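You operate a simulated robot arm through the tools that you are given. There is no shell and no other tool. Be economical: measure what you need, move in short steps, check, and stop when the job is done.

Carry out the task below with a simulated robot arm. There is one attempt and no reset: what you move stays moved.

JOB
Swap the magnet clamps on seats five and seven by way of seat six.
Fine: one press of a seat's air button frees its clamp; three moves; the bond must hold.

The check looks at the end state, three seconds after you hand in, the way a careful person would. Anything else that was tipped, shoved, dropped, spilled or broken makes it a failure.

ROBOT AND FRAMES
A 6-joint arm with a two-finger parallel gripper, fixed in place. Base frame: the origin is at the foot of the arm, x ahead of it, y to its left, z up. Readings come in mm, degrees, newtons and seconds.
With the tool pointing down near the work surface it reaches from about 220 to 660 mm from the base axis. Its first joint turns from -66.0 to 66.0 degrees. Payload 2.9 kg.
The TCP is the grasp point between the finger pads, 30 mm short of the fingertips. In the tool frame z runs along the fingers and y along their closing line. Largest opening 110 mm; finger width 20, thickness 10; the body of the gripper, 48 by 112 mm, starts 55 mm behind the TCP.
Orientation is that of the tool frame in the base frame, as a unit quaternion [w, x, y, z]. With the fingers straight down and closing along the base's y, the tool's x points along the base's -x, its y along +y and its z along -z.

CONTROLS
- The arm moves only by the tool servo_tool. Its argument "motion" is a list of rows, each an object of numbers (a shift or turn left out is 0, a gripper value left out holds the last): "grip": the opening in per cent of the stroke, from 0 (shut) to 100 (fully open); "dx", "dy", "dz": the shift along the tool's x, y, z in units of 250 mm (1.0 is 250 mm); "wx", "wy", "wz": the turn, a rotation vector about the tool's x, y, z in units of 120 degrees (1.0 is 120 degrees). In form: [{"grip": .., "dx": .., "dy": .., "dz": .., "wx": .., "wy": .., "wz": ..}, ...]. A call has 1 to 20 rows; each row is the pose to reach, as a shift and turn from the pose commanded when the call began, along the tool's axes at that moment. A call with a number of a shift or a turn outside -1 to 1 is refused whole. Each row takes 0.2 s and may step no farther than 50 mm and 8.6 degrees from the row before; otherwise, or with a gripper value out of range, the whole call is refused. A pose out of reach is approached as far as the arm can. The call stops where the force on the tool passes 40 N (or 10 N more than at its start, if that is more) or the arm is blocked; 0.2 s more then pass. The fingers move at their own pace (about 108 mm/s each) and stop on an object; they squeeze with about 23 N. The grip force told is the motor's: it shows also when the fingers shut on nothing. Time passes only in rows, and 0.2 s behind the last, so rows that repeat a pose let the fingers close. The reply holds the time, the measured pose of the TCP, the force on the tool along the base axes, the opening and the grip force, in the units named above and with some noise.
- Cameras (640 x 400 px; columns grow to the right, rows downward): "scene" is fixed at [96.5, 443.7, 1408]; the picture's right is [-0.62, -0.79, 0.00], its down [-0.27, 0.21, -0.94] and it looks along [0.74, -0.58, -0.34] (base axes); focal length 277 px, centre (320, 200). "wrist" rides on the gripper at [-36, 0, -57] in the tool frame; the picture's right is [0.00, -1.00, 0.00], its down [0.97, 0.00, -0.24] and it looks along [0.24, 0.00, 0.97] (tool axes); focal length 218 px, centre (320, 200).
- camera(camera): a new picture of that camera. It takes no simulated time.
- pixel_to_xyz(camera, pixels): for up to 12 pixels [column, row] of the newest picture of that camera ("zoom" is the newest enlarged one), the place [x, y, z] in the base frame of the surface seen there, good to about 2 mm. It takes no simulated time.
- enlarge(camera, box): a new picture of the part [left, top, right, bottom] of that camera's present view, enlarged. It takes no simulated time.
- sign_off(): hands the job in; it is judged then, once.

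Work in short steps. Measure before you move; look again where a grasp or a placing could have gone wrong, and mend it. You have 80 turns and 34 pictures in all, those below and enlarged ones among them. Open the gripper and draw the arm clear of the work before you hand the job in, unless the task says otherwise; then end with one line.

The tools are called after "Call:" as a command line: name --argument value ..., lists and objects as JSON in quotes. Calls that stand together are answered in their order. servo_tool: Moves the arm, as the interface text tells. Its arguments: {"type":"object","properties":{"motion":{"type":"array","items":{"type":"object","properties":{"grip":{"type":"number"},"dx":{"type":"number"},"dy":{"type":"number"},"dz":{"type":"number"},"wx":{"type":"number"},"wy":{"type":"number"},"wz":{"type":"number"}}}}},"required":["motion"]} The other tools are called the same way: camera (camera) takes a picture; pixel_to_xyz (camera, pixels) gives the place of the surface under pixels of a picture; enlarge (camera, box) takes an enlarged picture of a part of a camera's view; sign_off () hands the job in.

At the start:

```text
time_s: 0.0
position: [354.4, 124.9, 1286.1]
tool_rot: [0.0, 0.0, 1.0, 0.0]
contact_force: [0.4, 0.0, -0.1]
width: 110.2
grip_force: 0.1
```

scene: 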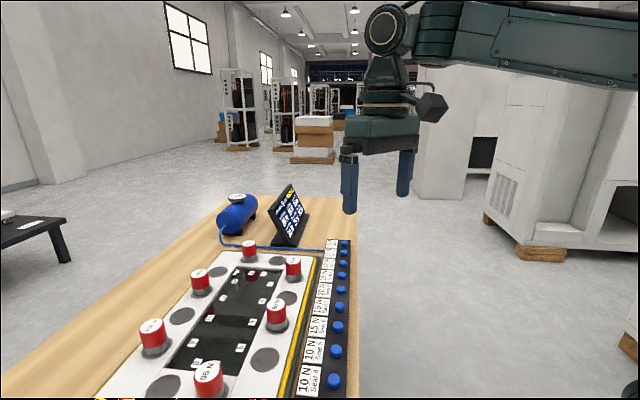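
wrist: 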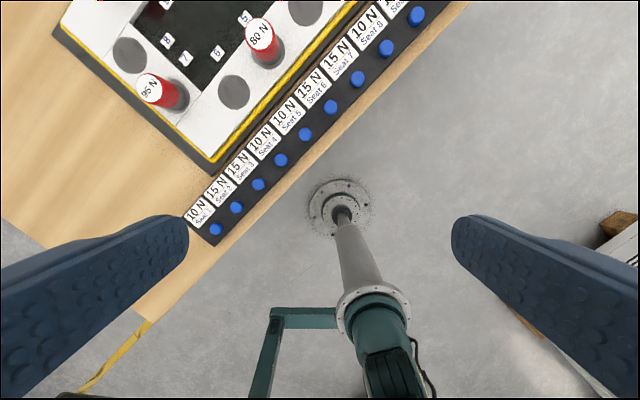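

I'll look closely at the fixture, the buttons and the screen first.

Call:
enlarge --camera "scene" --box '[120, 230, 360, 400]'

Call:
enlarge --camera "scene" --box '[210, 170, 350, 260]'

Call:
enlarge --camera "wrist" --box '[60, 0, 460, 250]'

```text
2.35 times, centred on (240, 315) of scene
```

zoom: 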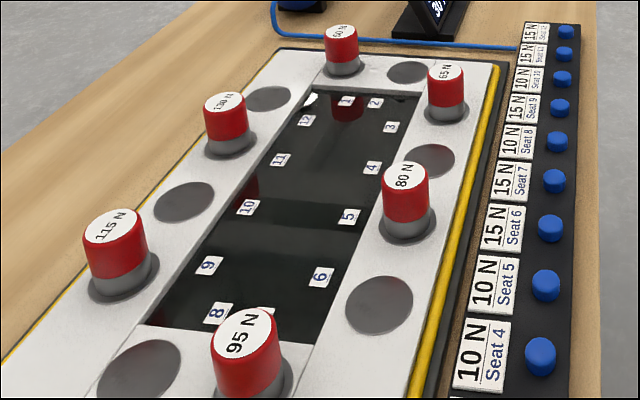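

```text
4.44 times, centred on (280, 215) of scene
```

zoom: 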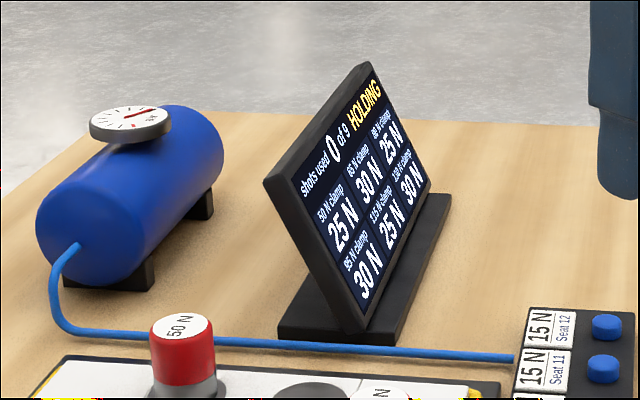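

```text
1.60 times, centred on (260, 125) of wrist
```

zoom: 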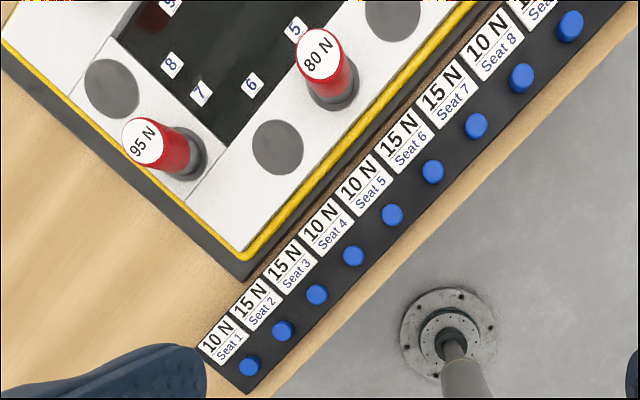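

Now I'll measure clamp tops, seats, buttons, and the screen from the scene picture.

Call:
enlarge --camera "scene" --box '[260, 175, 320, 255]'

Call:
pixel_to_xyz --camera "scene" --pixels '[[208, 374], [276, 304], [265, 360], [163, 386], [293, 262], [249, 243], [200, 272], [152, 326], [334, 381], [336, 352], [338, 327], [339, 307]]'

Call:
pixel_to_xyz --camera "wrist" --pixels '[[149, 89], [259, 35], [234, 92], [129, 55], [305, 134], [331, 107], [357, 79], [215, 229], [280, 160], [182, 108], [210, 130]]'

```text
5.00 times, centred on (290, 215) of scene
```

zoom: 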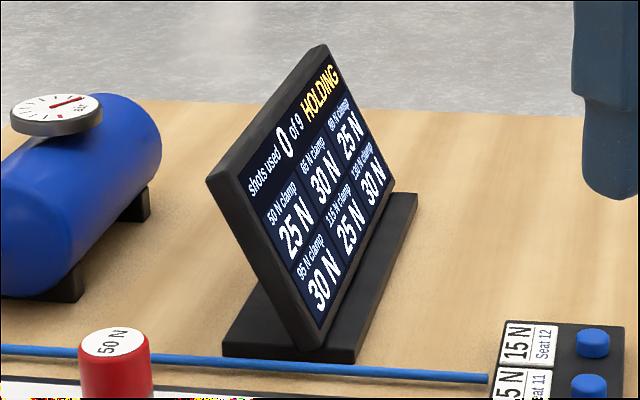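

```text
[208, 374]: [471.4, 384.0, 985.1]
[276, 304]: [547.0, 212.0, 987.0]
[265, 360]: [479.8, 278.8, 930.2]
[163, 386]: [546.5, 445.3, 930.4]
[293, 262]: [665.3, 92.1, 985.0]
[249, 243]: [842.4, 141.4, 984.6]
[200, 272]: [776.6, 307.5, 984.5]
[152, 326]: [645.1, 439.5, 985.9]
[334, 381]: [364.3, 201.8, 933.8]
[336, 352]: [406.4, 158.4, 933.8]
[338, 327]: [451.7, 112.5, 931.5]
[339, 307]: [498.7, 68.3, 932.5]
```

```text
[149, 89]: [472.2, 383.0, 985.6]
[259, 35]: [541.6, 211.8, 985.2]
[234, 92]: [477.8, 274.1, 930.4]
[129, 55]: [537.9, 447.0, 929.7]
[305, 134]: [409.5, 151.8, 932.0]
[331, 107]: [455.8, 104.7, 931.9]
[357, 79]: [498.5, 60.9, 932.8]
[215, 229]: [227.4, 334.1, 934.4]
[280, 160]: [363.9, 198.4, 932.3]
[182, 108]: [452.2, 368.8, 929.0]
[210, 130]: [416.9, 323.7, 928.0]
```

The pictures show the 80 N clamp on seat 5 (544,212), 95 N on seat 7 (472,383), and seat 6 empty near (479,276). The button for seat 5 is near (408,155). I'll turn the tool 45°, shut the fingers and come down part-way over button 5 to look again.

Call:
servo_tool --motion '[{"dx": -0.036, "dy": 0.02, "dz": 0.1, "wz": 0.0625, "grip": 0}, {"dx": -0.072, "dy": 0.04, "dz": 0.2, "wz": 0.125}, {"dx": -0.108, "dy": 0.06, "dz": 0.3, "wz": 0.1875}, {"dx": -0.144, "dy": 0.08, "dz": 0.4, "wz": 0.25}, {"dx": -0.18, "dy": 0.1, "dz": 0.5, "wz": 0.3125}, {"dx": -0.216, "dy": 0.12, "dz": 0.6, "wz": 0.375}, {"dx": -0.216, "dy": 0.12, "dz": 0.6, "wz": 0.375}]'

Call:
camera --camera "wrist"

Call:
enlarge --camera "scene" --box '[280, 230, 360, 400]'

```text
time_s: 1.6
position: [409.2, 155.9, 1136.3]
tool_rot: [-0.001, 0.383, 0.924, -0.001]
contact_force: [0.1, 0.7, -0.6]
width: 0.3
grip_force: 22.7
```

```text
27 pictures are left
```

wrist: 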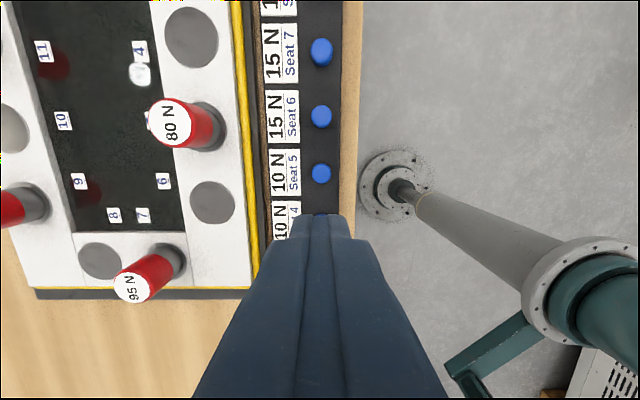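

```text
2.35 times, centred on (320, 315) of scene
```

zoom: 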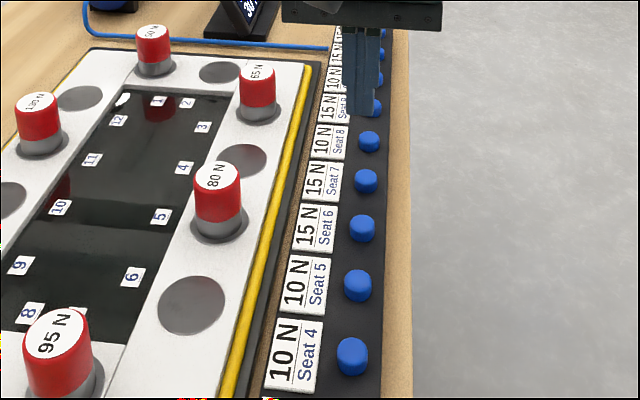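

The view is clear: seat 5's button is at pixel (321,173), seat 6's at (321,117) and seat 7's at (321,52). I'll measure these along with clamps and seats.

Call:
pixel_to_xyz --camera "wrist" --pixels '[[321, 173], [321, 117], [321, 52], [335, 173], [350, 150], [212, 203], [100, 262], [191, 38], [170, 123], [131, 288], [245, 190], [220, 240]]'

Call:
pixel_to_xyz --camera "zoom" --pixels '[[357, 275], [357, 295], [361, 219], [366, 173], [190, 305], [218, 178], [380, 310], [55, 333], [220, 235], [394, 310]]'

```text
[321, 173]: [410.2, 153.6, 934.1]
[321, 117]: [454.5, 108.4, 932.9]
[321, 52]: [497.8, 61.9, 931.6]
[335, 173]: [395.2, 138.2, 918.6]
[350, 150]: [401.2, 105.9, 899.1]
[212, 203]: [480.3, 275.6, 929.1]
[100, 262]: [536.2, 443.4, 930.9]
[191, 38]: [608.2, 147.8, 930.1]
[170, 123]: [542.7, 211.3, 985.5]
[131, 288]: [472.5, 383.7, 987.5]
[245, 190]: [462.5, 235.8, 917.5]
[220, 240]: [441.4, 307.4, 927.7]
```

```text
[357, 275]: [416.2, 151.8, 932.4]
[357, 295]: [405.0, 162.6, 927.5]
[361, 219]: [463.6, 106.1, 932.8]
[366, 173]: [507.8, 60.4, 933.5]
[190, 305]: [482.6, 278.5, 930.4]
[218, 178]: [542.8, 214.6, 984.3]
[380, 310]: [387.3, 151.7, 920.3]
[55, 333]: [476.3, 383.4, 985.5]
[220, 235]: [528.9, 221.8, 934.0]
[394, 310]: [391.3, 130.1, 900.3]
```

Button 5 centre is (410,154) with its top at z≈933 and the strip at 919. I'll lower the shut fingertips to just above it (TCP 970).

Call:
servo_tool --motion '[{"dx": -0.0085, "dy": -0.003, "dz": 0.18}, {"dx": -0.0085, "dy": -0.003, "dz": 0.36}, {"dx": -0.0085, "dy": -0.003, "dz": 0.54}, {"dx": -0.0085, "dy": -0.003, "dz": 0.66}, {"dx": -0.0085, "dy": -0.003, "dz": 0.66}]'

Call:
enlarge --camera "scene" --box '[260, 270, 380, 380]'

```text
time_s: 2.8
position: [410.2, 153.6, 969.9]
tool_rot: [0.0, 0.382, 0.924, 0.001]
contact_force: [-0.4, 0.3, -0.6]
width: 0.2
grip_force: 23.2
```

```text
3.64 times, centred on (320, 325) of scene
```

zoom: 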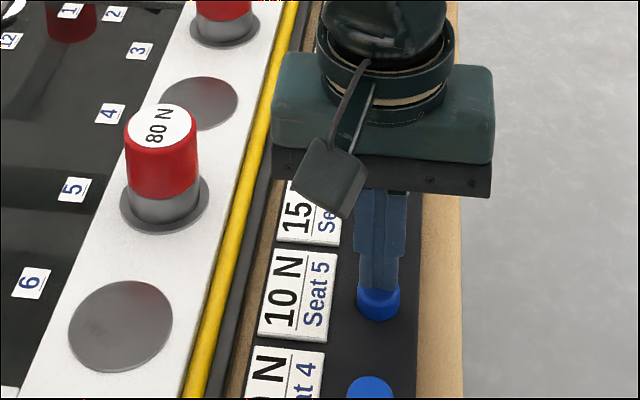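

The fingertips are centred over the button. I'll press down slowly in small steps.

Call:
servo_tool --motion '[{"dz": 0.016}, {"dz": 0.024}, {"dz": 0.028}, {"dz": 0.032}, {"dz": 0.036}, {"dz": 0.04}]'

Call:
enlarge --camera "scene" --box '[210, 170, 370, 270]'

```text
time_s: 4.2
position: [409.2, 153.4, 960.6]
tool_rot: [0.001, 0.383, 0.924, 0.001]
contact_force: [-0.2, 1.2, 1.1]
width: 0.0
grip_force: 23.0
```

```text
4.00 times, centred on (290, 220) of scene
```

zoom: 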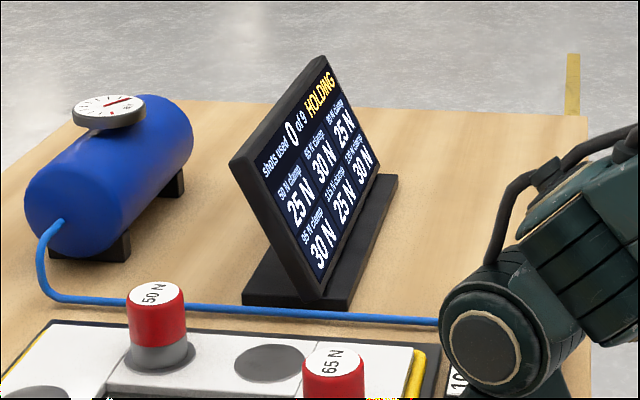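

Contact is just starting (about 1 N at TCP 960.6) and the screen still reads 0 shots. I'll press further in 1 mm steps.

Call:
servo_tool --motion '[{"dz": 0.004}, {"dz": 0.008}, {"dz": 0.012}]'

```text
time_s: 5.0
position: [410.7, 153.9, 958.1]
tool_rot: [0.0, 0.383, 0.924, 0.0]
contact_force: [0.2, -1.0, 1.7]
width: 0.0
grip_force: 23.0
```

Call:
enlarge --camera "scene" --box '[250, 170, 330, 260]'

```text
4.44 times, centred on (290, 215) of scene
```

zoom: 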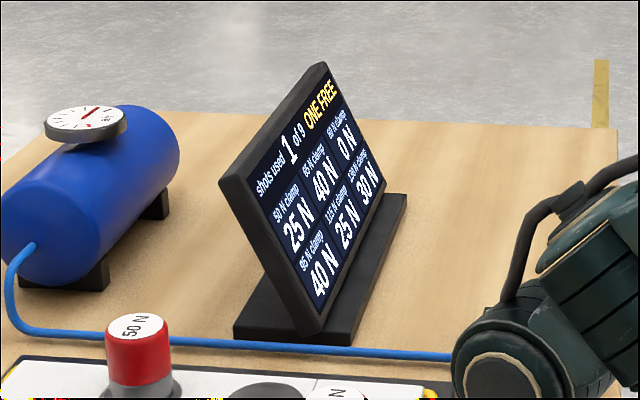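

The screen now reads 1 of 9, ONE FREE: the 80 N clamp carries 0, and the neighbours carry 40 N, which is under their ratings. I'll lift off, open the fingers and move above the 80 N clamp.

Call:
servo_tool --motion '[{"dz": -0.2}, {"dz": -0.4, "grip": 65}, {"dx": -0.053, "dy": 0.136, "dz": -0.45}, {"dx": -0.106, "dy": 0.272, "dz": -0.45}, {"dx": -0.16, "dy": 0.409, "dz": -0.45}, {"dx": -0.213, "dy": 0.545, "dz": -0.45}, {"dx": -0.213, "dy": 0.545, "dz": -0.45}]'

Call:
camera --camera "wrist"

```text
time_s: 6.6
position: [543.1, 213.7, 1071.9]
tool_rot: [0.0, 0.383, 0.924, 0.0]
contact_force: [0.5, 0.3, 0.9]
width: 71.5
grip_force: 0.1
```

```text
22 pictures are left
```

wrist: 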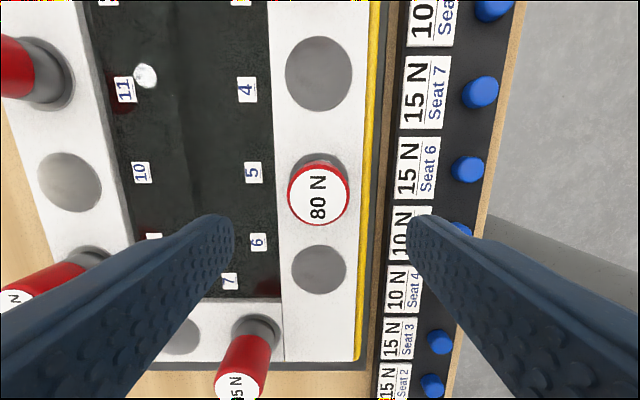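

The 80 N cap is centred laterally at pixel (318,193). I'll measure its top and edges to confirm its position along the finger width.

Call:
pixel_to_xyz --camera "wrist" --pixels '[[318, 193], [289, 193], [346, 193], [318, 168], [318, 221], [318, 270], [291, 270], [345, 270], [318, 247], [318, 293], [344, 160]]'

```text
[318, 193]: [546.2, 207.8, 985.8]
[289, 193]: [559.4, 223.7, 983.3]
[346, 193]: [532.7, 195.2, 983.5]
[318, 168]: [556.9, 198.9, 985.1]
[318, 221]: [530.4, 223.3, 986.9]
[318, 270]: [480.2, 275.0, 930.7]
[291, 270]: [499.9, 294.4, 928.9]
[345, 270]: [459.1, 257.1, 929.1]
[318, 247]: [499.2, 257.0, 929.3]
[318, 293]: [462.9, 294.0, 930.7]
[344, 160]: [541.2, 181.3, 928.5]
```

Cap centre is about (544.6,211) and seat 6 about (480.5,275.6). I'll shift slightly, descend to TCP 972 and close.

Call:
servo_tool --motion '[{"dx": -0.01, "dz": 0.15}, {"dx": -0.01, "dz": 0.3}, {"dx": -0.01, "dz": 0.4}, {"dx": -0.01, "dz": 0.4, "grip": 0}, {"dx": -0.01, "dz": 0.4}, {"dx": -0.01, "dz": 0.4}]'

Call:
enlarge --camera "scene" --box '[210, 230, 350, 400]'

```text
time_s: 8.0
position: [546.5, 209.5, 970.9]
tool_rot: [0.0, 0.383, 0.924, 0.001]
contact_force: [0.9, 1.0, 0.0]
width: 42.9
grip_force: 23.0
```

```text
2.35 times, centred on (280, 315) of scene
```

zoom: 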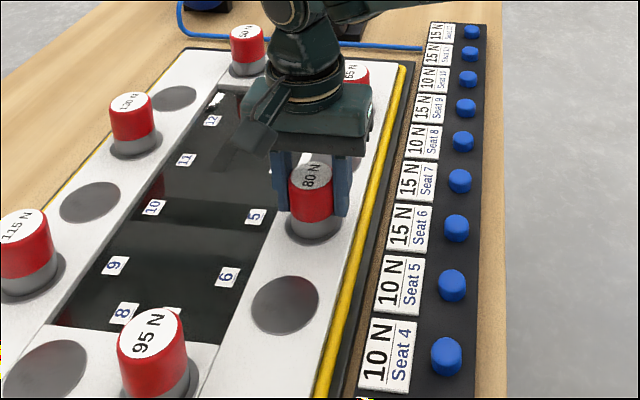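

The clamp is gripped (42.9 mm). I'll lift it straight up and check it comes away.

Call:
servo_tool --motion '[{"dz": -0.02}, {"dz": -0.06}, {"dz": -0.14}, {"dz": -0.22}, {"dz": -0.22}]'

Call:
enlarge --camera "scene" --box '[190, 170, 350, 400]'

```text
time_s: 9.2
position: [543.3, 210.9, 1026.3]
tool_rot: [0.0, 0.383, 0.924, 0.0]
contact_force: [0.3, 0.4, -3.5]
width: 43.1
grip_force: 22.7
```

```text
1.74 times, centred on (270, 285) of scene
```

zoom: 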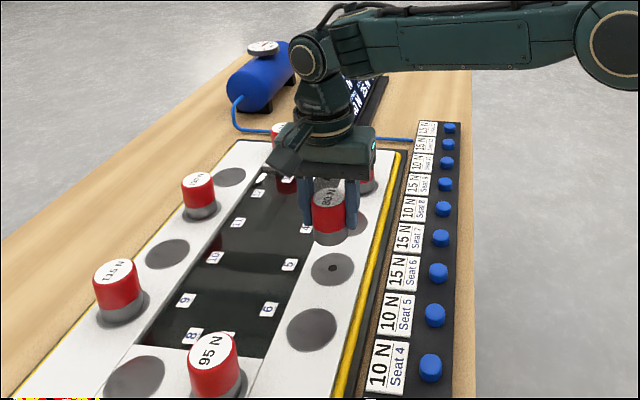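

The clamp is free and lifted. I'll carry it 90.4 mm along the row to above seat 6 and look.

Call:
servo_tool --motion '[{"dx": 0.12}, {"dx": 0.24}, {"dx": 0.3615}, {"dx": 0.3615}, {"dx": 0.3615, "dz": 0.1}, {"dx": 0.3615, "dz": 0.16}, {"dx": 0.3615, "dz": 0.16}]'

Call:
enlarge --camera "scene" --box '[200, 280, 340, 400]'

Call:
camera --camera "wrist"

```text
time_s: 10.8
position: [481.7, 274.0, 986.0]
tool_rot: [0.001, 0.383, 0.924, 0.001]
contact_force: [0.2, 0.8, -3.7]
width: 43.1
grip_force: 22.6
```

```text
3.33 times, centred on (270, 340) of scene
```

zoom: 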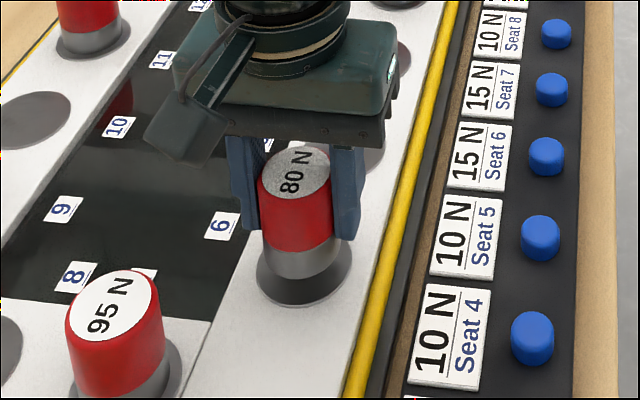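

```text
18 pictures are left
```

wrist: 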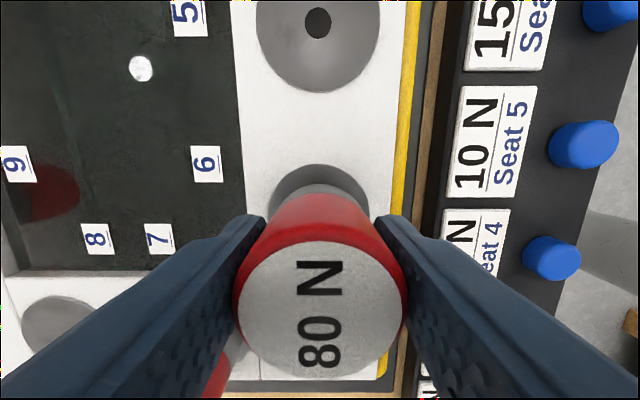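

The clamp is hanging 15 mm above the seat 6 disc and looks concentric with it. I'll measure seat 5's hole as a check and lower to contact.

Call:
pixel_to_xyz --camera "wrist" --pixels '[[318, 22], [257, 22], [378, 22], [270, 205], [368, 205]]'

Call:
servo_tool --motion '[{"dz": 0.02}, {"dz": 0.036}, {"dz": 0.046}, {"dz": 0.054}, {"dz": 0.058}, {"dz": 0.058}]'

Call:
enlarge --camera "scene" --box '[200, 280, 340, 400]'

```text
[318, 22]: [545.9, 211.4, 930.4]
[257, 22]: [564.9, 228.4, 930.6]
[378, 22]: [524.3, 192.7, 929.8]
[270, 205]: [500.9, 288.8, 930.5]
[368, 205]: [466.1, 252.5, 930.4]
```

```text
time_s: 12.2
position: [480.2, 274.5, 971.0]
tool_rot: [0.0, 0.382, 0.924, 0.0]
contact_force: [-0.7, -0.9, -3.3]
width: 43.2
grip_force: 22.8
```

```text
3.33 times, centred on (270, 340) of scene
```

zoom: 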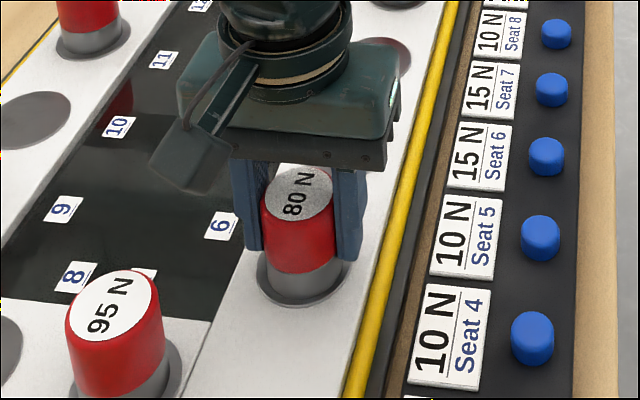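

The force is still −3.3 N, so the clamp hasn't landed yet. I'll ease down another 2 mm.

Call:
servo_tool --motion '[{"dz": 0.002}, {"dz": 0.004}, {"dz": 0.006}, {"dz": 0.008}]'

```text
time_s: 13.2
position: [481.6, 275.0, 971.6]
tool_rot: [0.001, 0.382, 0.924, 0.001]
contact_force: [-2.5, 2.5, 9.3]
width: 43.2
grip_force: 23.1
```

The clamp has landed (+9 N). I'll open the fingers and rise.

Call:
servo_tool --motion '[{"grip": 65, "dz": -0.004}, {"dz": -0.004}, {"dz": -0.1}, {"dz": -0.25}, {"dz": -0.4}, {"dz": -0.4}]'

Call:
camera --camera "wrist"

Call:
enlarge --camera "scene" --box '[200, 170, 350, 400]'

```text
time_s: 14.6
position: [479.8, 273.8, 1071.9]
tool_rot: [0.0, 0.382, 0.924, 0.0]
contact_force: [-0.1, 1.0, -0.5]
width: 71.5
grip_force: 0.1
```

```text
16 pictures are left
```

wrist: 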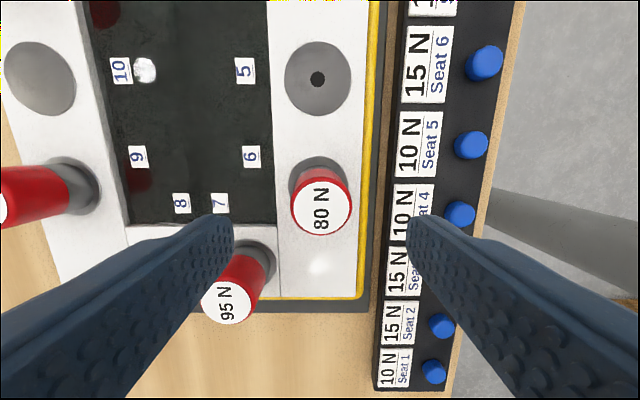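

```text
1.74 times, centred on (275, 285) of scene
```

zoom: 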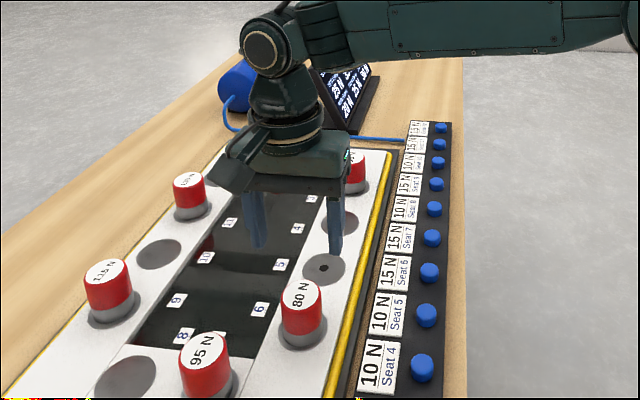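

The 80 N clamp now stands on seat 6. I'll measure the 95 N cap, then go above button 7 near (499.5,64) with the fingers shut.

Call:
pixel_to_xyz --camera "wrist" --pixels '[[229, 303], [201, 303], [255, 303], [229, 283], [229, 321], [322, 205], [292, 205], [350, 205], [322, 232], [322, 179]]'

Call:
servo_tool --motion '[{"dx": -0.13, "dy": -0.108, "grip": 0}, {"dx": -0.26, "dy": -0.216}, {"dx": -0.39, "dy": -0.325}, {"dx": -0.52, "dy": -0.433}, {"dx": -0.65, "dy": -0.541}, {"dx": -0.65, "dy": -0.541, "dz": 0.15}, {"dx": -0.65, "dy": -0.541, "dz": 0.3}, {"dx": -0.65, "dy": -0.541, "dz": 0.4}, {"dx": -0.65, "dy": -0.541, "dz": 0.4}]'

Call:
enlarge --camera "scene" --box '[240, 170, 360, 360]'

```text
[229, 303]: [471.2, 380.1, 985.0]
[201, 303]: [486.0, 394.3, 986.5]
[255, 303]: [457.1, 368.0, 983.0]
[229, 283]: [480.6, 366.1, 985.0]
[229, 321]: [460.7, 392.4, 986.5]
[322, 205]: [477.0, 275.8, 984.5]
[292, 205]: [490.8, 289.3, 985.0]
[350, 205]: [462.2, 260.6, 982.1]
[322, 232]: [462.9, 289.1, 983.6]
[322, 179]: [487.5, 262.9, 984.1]
```

```text
time_s: 16.6
position: [502.0, 63.5, 968.1]
tool_rot: [0.001, 0.382, 0.924, 0.0]
contact_force: [-0.7, -0.4, 0.9]
width: 0.0
grip_force: 22.5
```

```text
2.11 times, centred on (300, 265) of scene
```

zoom: 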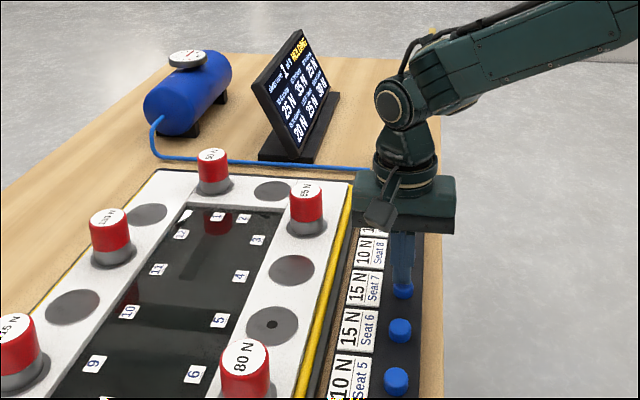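

The screen shows HOLDING, and the fingertips are over the button beside "Seat 7". I'll press down slowly.

Call:
servo_tool --motion '[{"dz": 0.02}, {"dz": 0.032}, {"dz": 0.038}, {"dz": 0.042}, {"dz": 0.046}, {"dz": 0.05}]'

Call:
enlarge --camera "scene" --box '[250, 170, 330, 260]'

```text
time_s: 18.0
position: [501.3, 65.2, 958.2]
tool_rot: [0.0, 0.383, 0.924, 0.0]
contact_force: [0.7, 1.6, 3.0]
width: 0.3
grip_force: 22.9
```

```text
4.44 times, centred on (290, 215) of scene
```

zoom: 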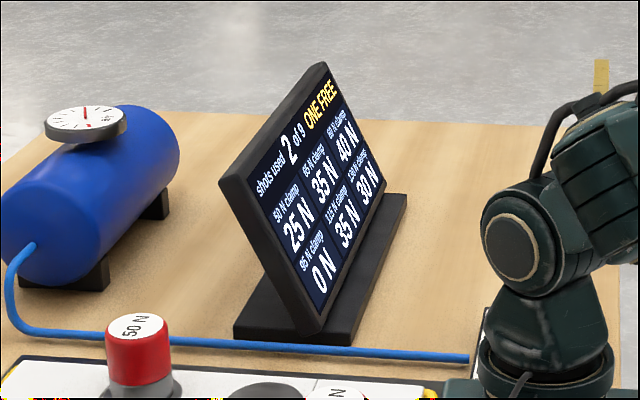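

2 of 9, and the 95 N clamp is free with every load under its rating. I'll rise, then cross at height to above the 95 N clamp near (472,382).

Call:
servo_tool --motion '[{"dz": -0.18}, {"dz": -0.34}, {"dz": -0.46}, {"dx": 0.122, "dy": 0.1025, "dz": -0.46, "grip": 65}, {"dx": 0.2445, "dy": 0.205, "dz": -0.46}, {"dx": 0.367, "dy": 0.3075, "dz": -0.46}, {"dx": 0.489, "dy": 0.41, "dz": -0.46}, {"dx": 0.611, "dy": 0.5125, "dz": -0.46}, {"dx": 0.7335, "dy": 0.615, "dz": -0.46}, {"dx": 0.856, "dy": 0.7175, "dz": -0.46}, {"dx": 0.978, "dy": 0.82, "dz": -0.46}, {"dx": 0.978, "dy": 0.82, "dz": -0.46}]'

Call:
camera --camera "wrist"

```text
time_s: 20.6
position: [472.0, 382.4, 1074.2]
tool_rot: [0.0, 0.383, 0.924, -0.001]
contact_force: [0.1, 0.7, 1.3]
width: 71.2
grip_force: 0.1
```

```text
12 pictures are left
```

wrist: 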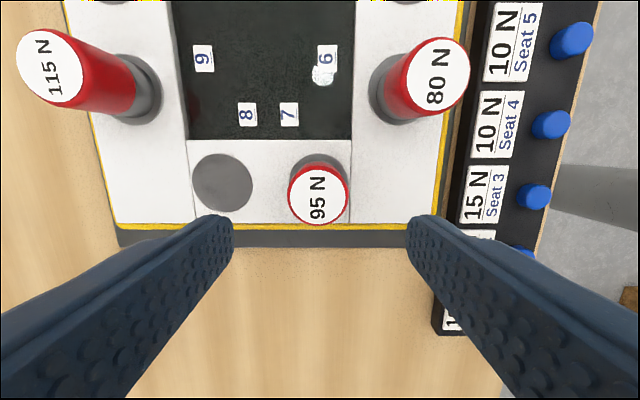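

The cap is at pixel (318,194), the same spot as in the previous good grasp. I'll repeat that descent and close.

Call:
servo_tool --motion '[{"dx": -0.01, "dz": 0.15}, {"dx": -0.01, "dz": 0.3}, {"dx": -0.01, "dz": 0.4}, {"dx": -0.01, "dz": 0.4, "grip": 0}, {"dx": -0.01, "dz": 0.4}, {"dx": -0.01, "dz": 0.4}]'

Call:
servo_tool --motion '[{"dz": -0.02}, {"dz": -0.06}, {"dz": -0.2}, {"dz": -0.4}, {"dz": -0.4}]'

Call:
camera --camera "wrist"

```text
time_s: 22.0
position: [473.6, 378.9, 974.6]
tool_rot: [0.0, 0.383, 0.924, 0.0]
contact_force: [0.6, -1.2, -0.2]
width: 43.3
grip_force: 23.2
```

```text
time_s: 23.2
position: [474.2, 380.8, 1071.9]
tool_rot: [0.0, 0.382, 0.924, 0.0]
contact_force: [-0.1, -0.1, -3.0]
width: 43.0
grip_force: 23.3
```

```text
11 pictures are left
```

wrist: 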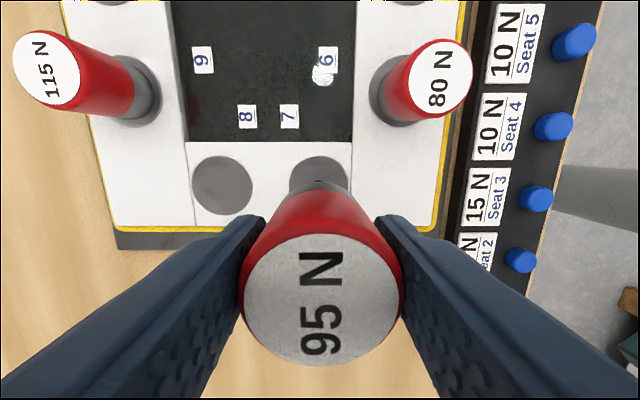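

The 95 N clamp is held. I'll carry it at height to seat 5, then lower to 15 mm above the disc.

Call:
servo_tool --motion '[{"dx": -0.136, "dy": -0.056}, {"dx": -0.272, "dy": -0.112}, {"dx": -0.408, "dy": -0.168}, {"dx": -0.544, "dy": -0.224}, {"dx": -0.6794, "dy": -0.2794}, {"dx": -0.6794, "dy": -0.2794}, {"dx": -0.6794, "dy": -0.2794, "dz": 0.16}, {"dx": -0.6794, "dy": -0.2794, "dz": 0.3}, {"dx": -0.6794, "dy": -0.2794, "dz": 0.34}, {"dx": -0.6794, "dy": -0.2794, "dz": 0.34}]'

Call:
enlarge --camera "scene" --box '[200, 240, 340, 360]'

```text
time_s: 25.4
position: [545.1, 211.2, 986.3]
tool_rot: [0.0, 0.383, 0.924, 0.0]
contact_force: [-0.6, -0.4, -3.1]
width: 43.1
grip_force: 23.0
```

```text
3.33 times, centred on (270, 300) of scene
```

zoom: 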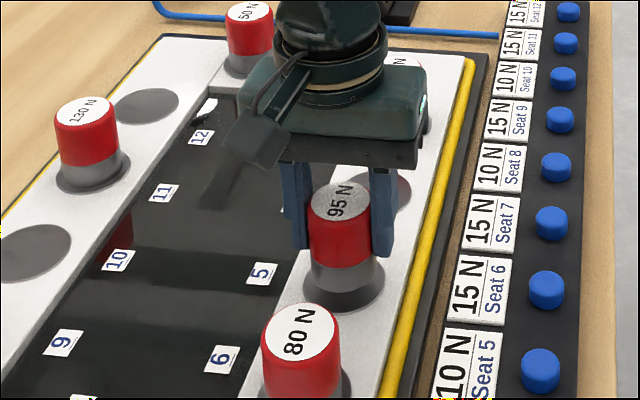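

The clamp hangs concentric over seat 5. I'll lower it to the seat height it was gripped at.

Call:
servo_tool --motion '[{"dz": 0.02}, {"dz": 0.04}, {"dz": 0.05}, {"dz": 0.055}, {"dz": 0.058}, {"dz": 0.06}, {"dz": 0.062}]'

```text
time_s: 27.0
position: [544.3, 210.5, 973.0]
tool_rot: [0.002, 0.383, 0.924, 0.001]
contact_force: [-4.4, -0.8, 17.7]
width: 43.4
grip_force: 23.5
```

It has landed (+17.7 N). I'll ease off, open, rise, and move toward button 6 at (455,108) with the fingers shut, then check.

Call:
servo_tool --motion '[{"dz": -0.004, "grip": 65}, {"dz": -0.004}, {"dz": -0.004}, {"dz": -0.15}, {"dz": -0.3}, {"dz": -0.4}, {"dx": -0.008, "dy": -0.136, "dz": -0.4, "grip": 0}, {"dx": -0.016, "dy": -0.272, "dz": -0.4}, {"dx": -0.025, "dy": -0.408, "dz": -0.4}, {"dx": -0.033, "dy": -0.543, "dz": -0.4}, {"dx": -0.033, "dy": -0.543, "dz": -0.4}, {"dx": -0.033, "dy": -0.543, "dz": -0.25}, {"dx": -0.033, "dy": -0.543, "dz": -0.1}, {"dx": -0.033, "dy": -0.543, "dz": 0}, {"dx": -0.033, "dy": -0.543, "dz": 0}]'

Call:
enlarge --camera "scene" --box '[200, 170, 360, 390]'

```text
time_s: 30.2
position: [453.2, 108.4, 972.7]
tool_rot: [0.001, 0.383, 0.924, 0.0]
contact_force: [0.8, -0.3, 0.8]
width: 0.1
grip_force: 23.7
```

```text
1.82 times, centred on (280, 280) of scene
```

zoom: 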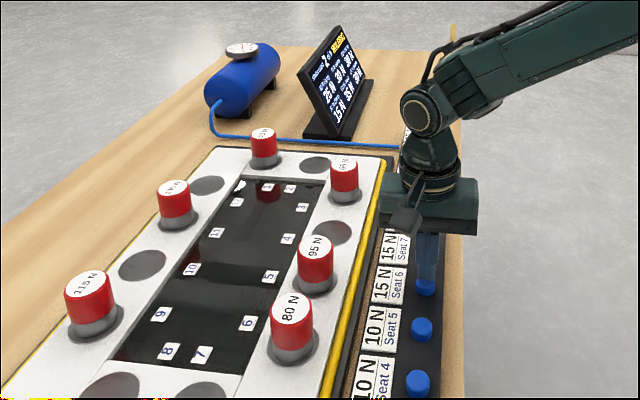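

The 95 N clamp is on seat 5, the screen shows holding with 2 shots, and the fingertips are over seat 6's button. I'll press.

Call:
servo_tool --motion '[{"dz": 0.02}, {"dz": 0.036}, {"dz": 0.044}, {"dz": 0.05}, {"dz": 0.054}, {"dz": 0.057}]'

Call:
enlarge --camera "scene" --box '[250, 170, 330, 260]'

```text
time_s: 31.6
position: [454.4, 107.8, 957.2]
tool_rot: [0.0, 0.382, 0.924, 0.0]
contact_force: [-0.4, -0.6, 3.6]
width: 0.2
grip_force: 23.5
```

```text
4.44 times, centred on (290, 215) of scene
```

zoom: 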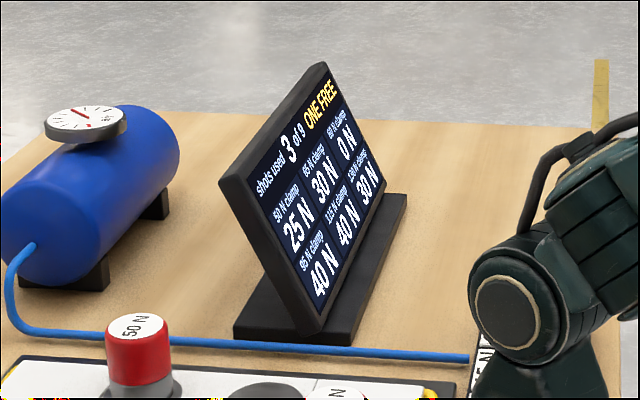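

3 of 9 and the 80 N clamp is free. I'll rise, cross to seat 6, descend and grip it.

Call:
servo_tool --motion '[{"dz": -0.18}, {"dz": -0.34}, {"dz": -0.46}, {"dx": 0.079, "dy": 0.1086, "dz": -0.46, "grip": 65}, {"dx": 0.158, "dy": 0.217, "dz": -0.46}, {"dx": 0.237, "dy": 0.3257, "dz": -0.46}, {"dx": 0.316, "dy": 0.434, "dz": -0.46}, {"dx": 0.3946, "dy": 0.5428, "dz": -0.46}, {"dx": 0.3946, "dy": 0.5428, "dz": -0.46}]'

Call:
camera --camera "wrist"

```text
time_s: 33.6
position: [480.1, 271.4, 1072.9]
tool_rot: [-0.001, 0.383, 0.924, 0.0]
contact_force: [0.0, -0.6, 0.4]
width: 71.6
grip_force: 0.0
```

```text
7 pictures are left
```

wrist: 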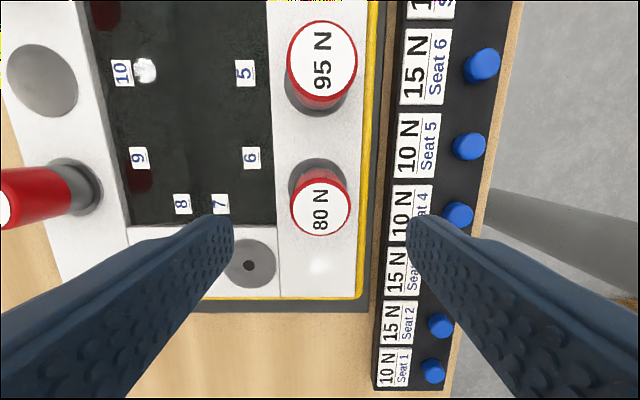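

The cap is at (320,205) between the fingers, and seat 7's hole shows at (248,265). I'll measure that hole and grip and lift the clamp.

Call:
pixel_to_xyz --camera "wrist" --pixels '[[248, 265], [222, 264], [275, 265], [248, 241], [248, 288], [320, 205], [320, 180], [320, 233], [318, 267]]'

Call:
servo_tool --motion '[{"dz": 0.15}, {"dz": 0.3}, {"dz": 0.405}, {"dz": 0.405, "grip": 0}, {"dz": 0.405}, {"dz": 0.405}]'

Call:
servo_tool --motion '[{"dz": -0.02}, {"dz": -0.06}, {"dz": -0.2}, {"dz": -0.2}]'

```text
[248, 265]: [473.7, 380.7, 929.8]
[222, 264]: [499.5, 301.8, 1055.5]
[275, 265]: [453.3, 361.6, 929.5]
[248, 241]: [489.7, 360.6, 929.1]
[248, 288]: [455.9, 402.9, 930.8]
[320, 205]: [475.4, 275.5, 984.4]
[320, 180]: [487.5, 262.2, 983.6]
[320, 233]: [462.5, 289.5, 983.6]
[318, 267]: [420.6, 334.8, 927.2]
```

```text
time_s: 35.0
position: [478.5, 273.9, 972.5]
tool_rot: [-0.001, 0.383, 0.924, 0.0]
contact_force: [0.6, 0.1, 0.5]
width: 43.2
grip_force: 22.6
```

```text
time_s: 36.0
position: [480.0, 273.1, 1023.2]
tool_rot: [0.001, 0.383, 0.924, 0.0]
contact_force: [-0.3, -0.7, -2.3]
width: 43.2
grip_force: 23.2
```

The clamp is gripped and lifted. It sits about 4–5 mm forward of the TCP along tool x, so I'll allow for that and hover it over seat 7's hole at (473.3,380.8).

Call:
servo_tool --motion '[{"dx": 0.102, "dy": 0.093}, {"dx": 0.204, "dy": 0.187}, {"dx": 0.306, "dy": 0.28}, {"dx": 0.306, "dy": 0.28}, {"dx": 0.306, "dy": 0.28, "dz": 0.1}, {"dx": 0.306, "dy": 0.28, "dz": 0.16}, {"dx": 0.306, "dy": 0.28, "dz": 0.16}]'

Call:
camera --camera "wrist"

Call:
enlarge --camera "scene" --box '[140, 300, 290, 400]'

```text
time_s: 37.6
position: [475.3, 378.1, 982.4]
tool_rot: [0.0, 0.383, 0.924, 0.001]
contact_force: [0.5, 0.0, -2.9]
width: 43.3
grip_force: 23.2
```

```text
6 pictures are left
```

wrist: 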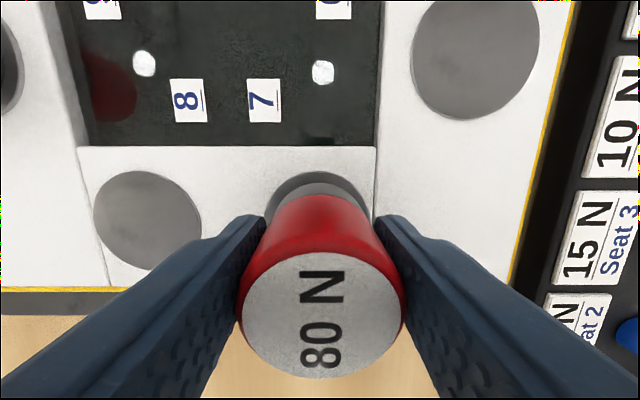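

```text
4.00 times, centred on (215, 350) of scene
```

zoom: 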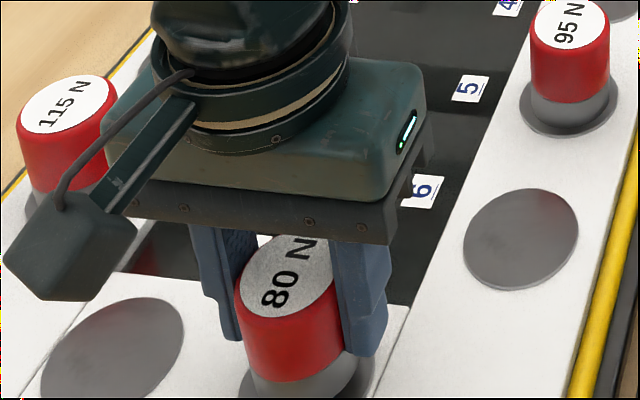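

It looks nearly concentric. I'll measure the cap edges and the disc arc for the offset before lowering.

Call:
pixel_to_xyz --camera "wrist" --pixels '[[320, 256], [320, 374], [245, 314], [398, 314], [320, 174], [320, 168], [320, 190], [369, 206], [270, 206]]'

Call:
pixel_to_xyz --camera "zoom" --pixels '[[290, 275], [245, 385], [370, 380], [465, 245], [577, 230], [520, 190], [520, 288]]'

```text
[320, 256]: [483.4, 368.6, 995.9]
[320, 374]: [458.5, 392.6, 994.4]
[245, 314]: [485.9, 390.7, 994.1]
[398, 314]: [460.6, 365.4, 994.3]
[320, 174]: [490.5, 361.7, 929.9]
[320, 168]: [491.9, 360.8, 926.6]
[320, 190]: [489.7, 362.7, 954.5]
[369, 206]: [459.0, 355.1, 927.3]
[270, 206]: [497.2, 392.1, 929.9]
```

```text
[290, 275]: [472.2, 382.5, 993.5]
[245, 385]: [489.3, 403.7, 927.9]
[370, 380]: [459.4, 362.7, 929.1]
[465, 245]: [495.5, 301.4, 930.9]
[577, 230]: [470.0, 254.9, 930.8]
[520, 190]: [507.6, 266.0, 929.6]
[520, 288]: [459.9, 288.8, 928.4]
```

The clamp is within ~1 mm of seat 7's centre. I'll correct by 1 mm and lower to the grip height.

Call:
servo_tool --motion '[{"dx": -0.004, "dz": 0.012}, {"dx": -0.004, "dz": 0.024}, {"dx": -0.004, "dz": 0.032}, {"dx": -0.004, "dz": 0.036}, {"dx": -0.004, "dz": 0.039}, {"dx": -0.004, "dz": 0.041}]'

```text
time_s: 39.0
position: [476.6, 376.9, 971.3]
tool_rot: [0.001, 0.383, 0.924, 0.001]
contact_force: [-4.3, -1.9, 7.2]
width: 43.2
grip_force: 22.8
```

Landed (+7 N). I'll ease off, open, rise, and draw back toward the arm's start pose.

Call:
servo_tool --motion '[{"dz": -0.003, "grip": 65}, {"dz": -0.003}, {"dz": -0.003}, {"dz": -0.15}, {"dz": -0.3}, {"dz": -0.45}, {"dz": -0.6}, {"dz": -0.75}, {"dz": -0.75, "dx": -0.08, "dy": -0.15}, {"dz": -0.8, "dx": -0.16, "dy": -0.3}, {"dz": -0.8, "dx": -0.24, "dy": -0.45}, {"dz": -0.8, "dx": -0.32, "dy": -0.6}, {"dz": -0.8, "dx": -0.36, "dy": -0.75, "grip": 100}, {"dz": -0.8, "dx": -0.36, "dy": -0.75}]'

Call:
enlarge --camera "scene" --box '[120, 170, 360, 400]'

Call:
enlarge --camera "scene" --box '[250, 170, 330, 260]'

Call:
enlarge --camera "scene" --box '[150, 270, 300, 400]'

```text
time_s: 42.0
position: [404.1, 178.5, 1171.0]
tool_rot: [0.0, 0.383, 0.924, 0.0]
contact_force: [0.6, -0.8, 0.4]
width: 109.8
grip_force: 0.1
```

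```text
1.74 times, centred on (240, 285) of scene
```

zoom: 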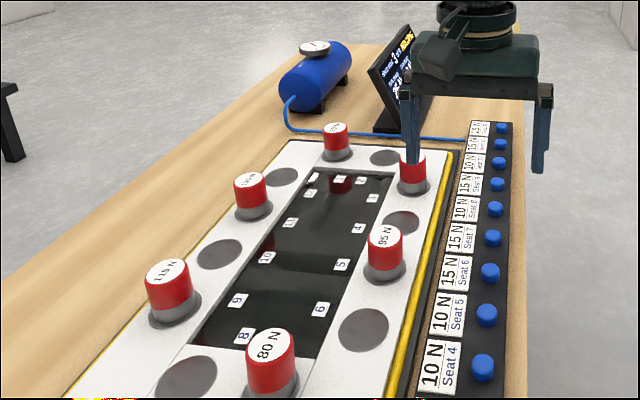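

```text
4.44 times, centred on (290, 215) of scene
```

zoom: 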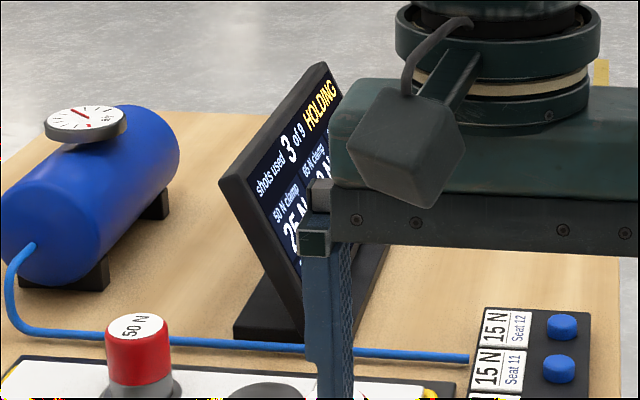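

```text
3.08 times, centred on (225, 335) of scene
```

zoom: 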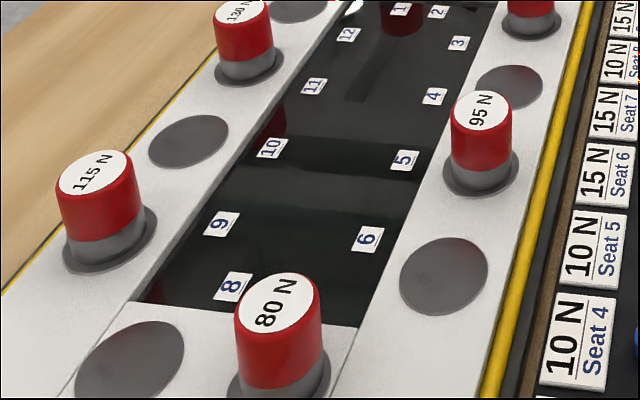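

The screen shows 3 of 9 shots, HOLDING. The 95 N clamp sits upright on seat 5 and the 80 N clamp on seat 7, with seat 6 empty. The gripper is open and clear, so I'm handing in.

Call:
sign_off

```text
The job is handed in.
```

The clamps are swapped by way of seat six: the 95 N clamp is now on seat five and the 80 N clamp on seat seven, done in three moves and three air shots, with the screen reading HOLDING at hand-in.
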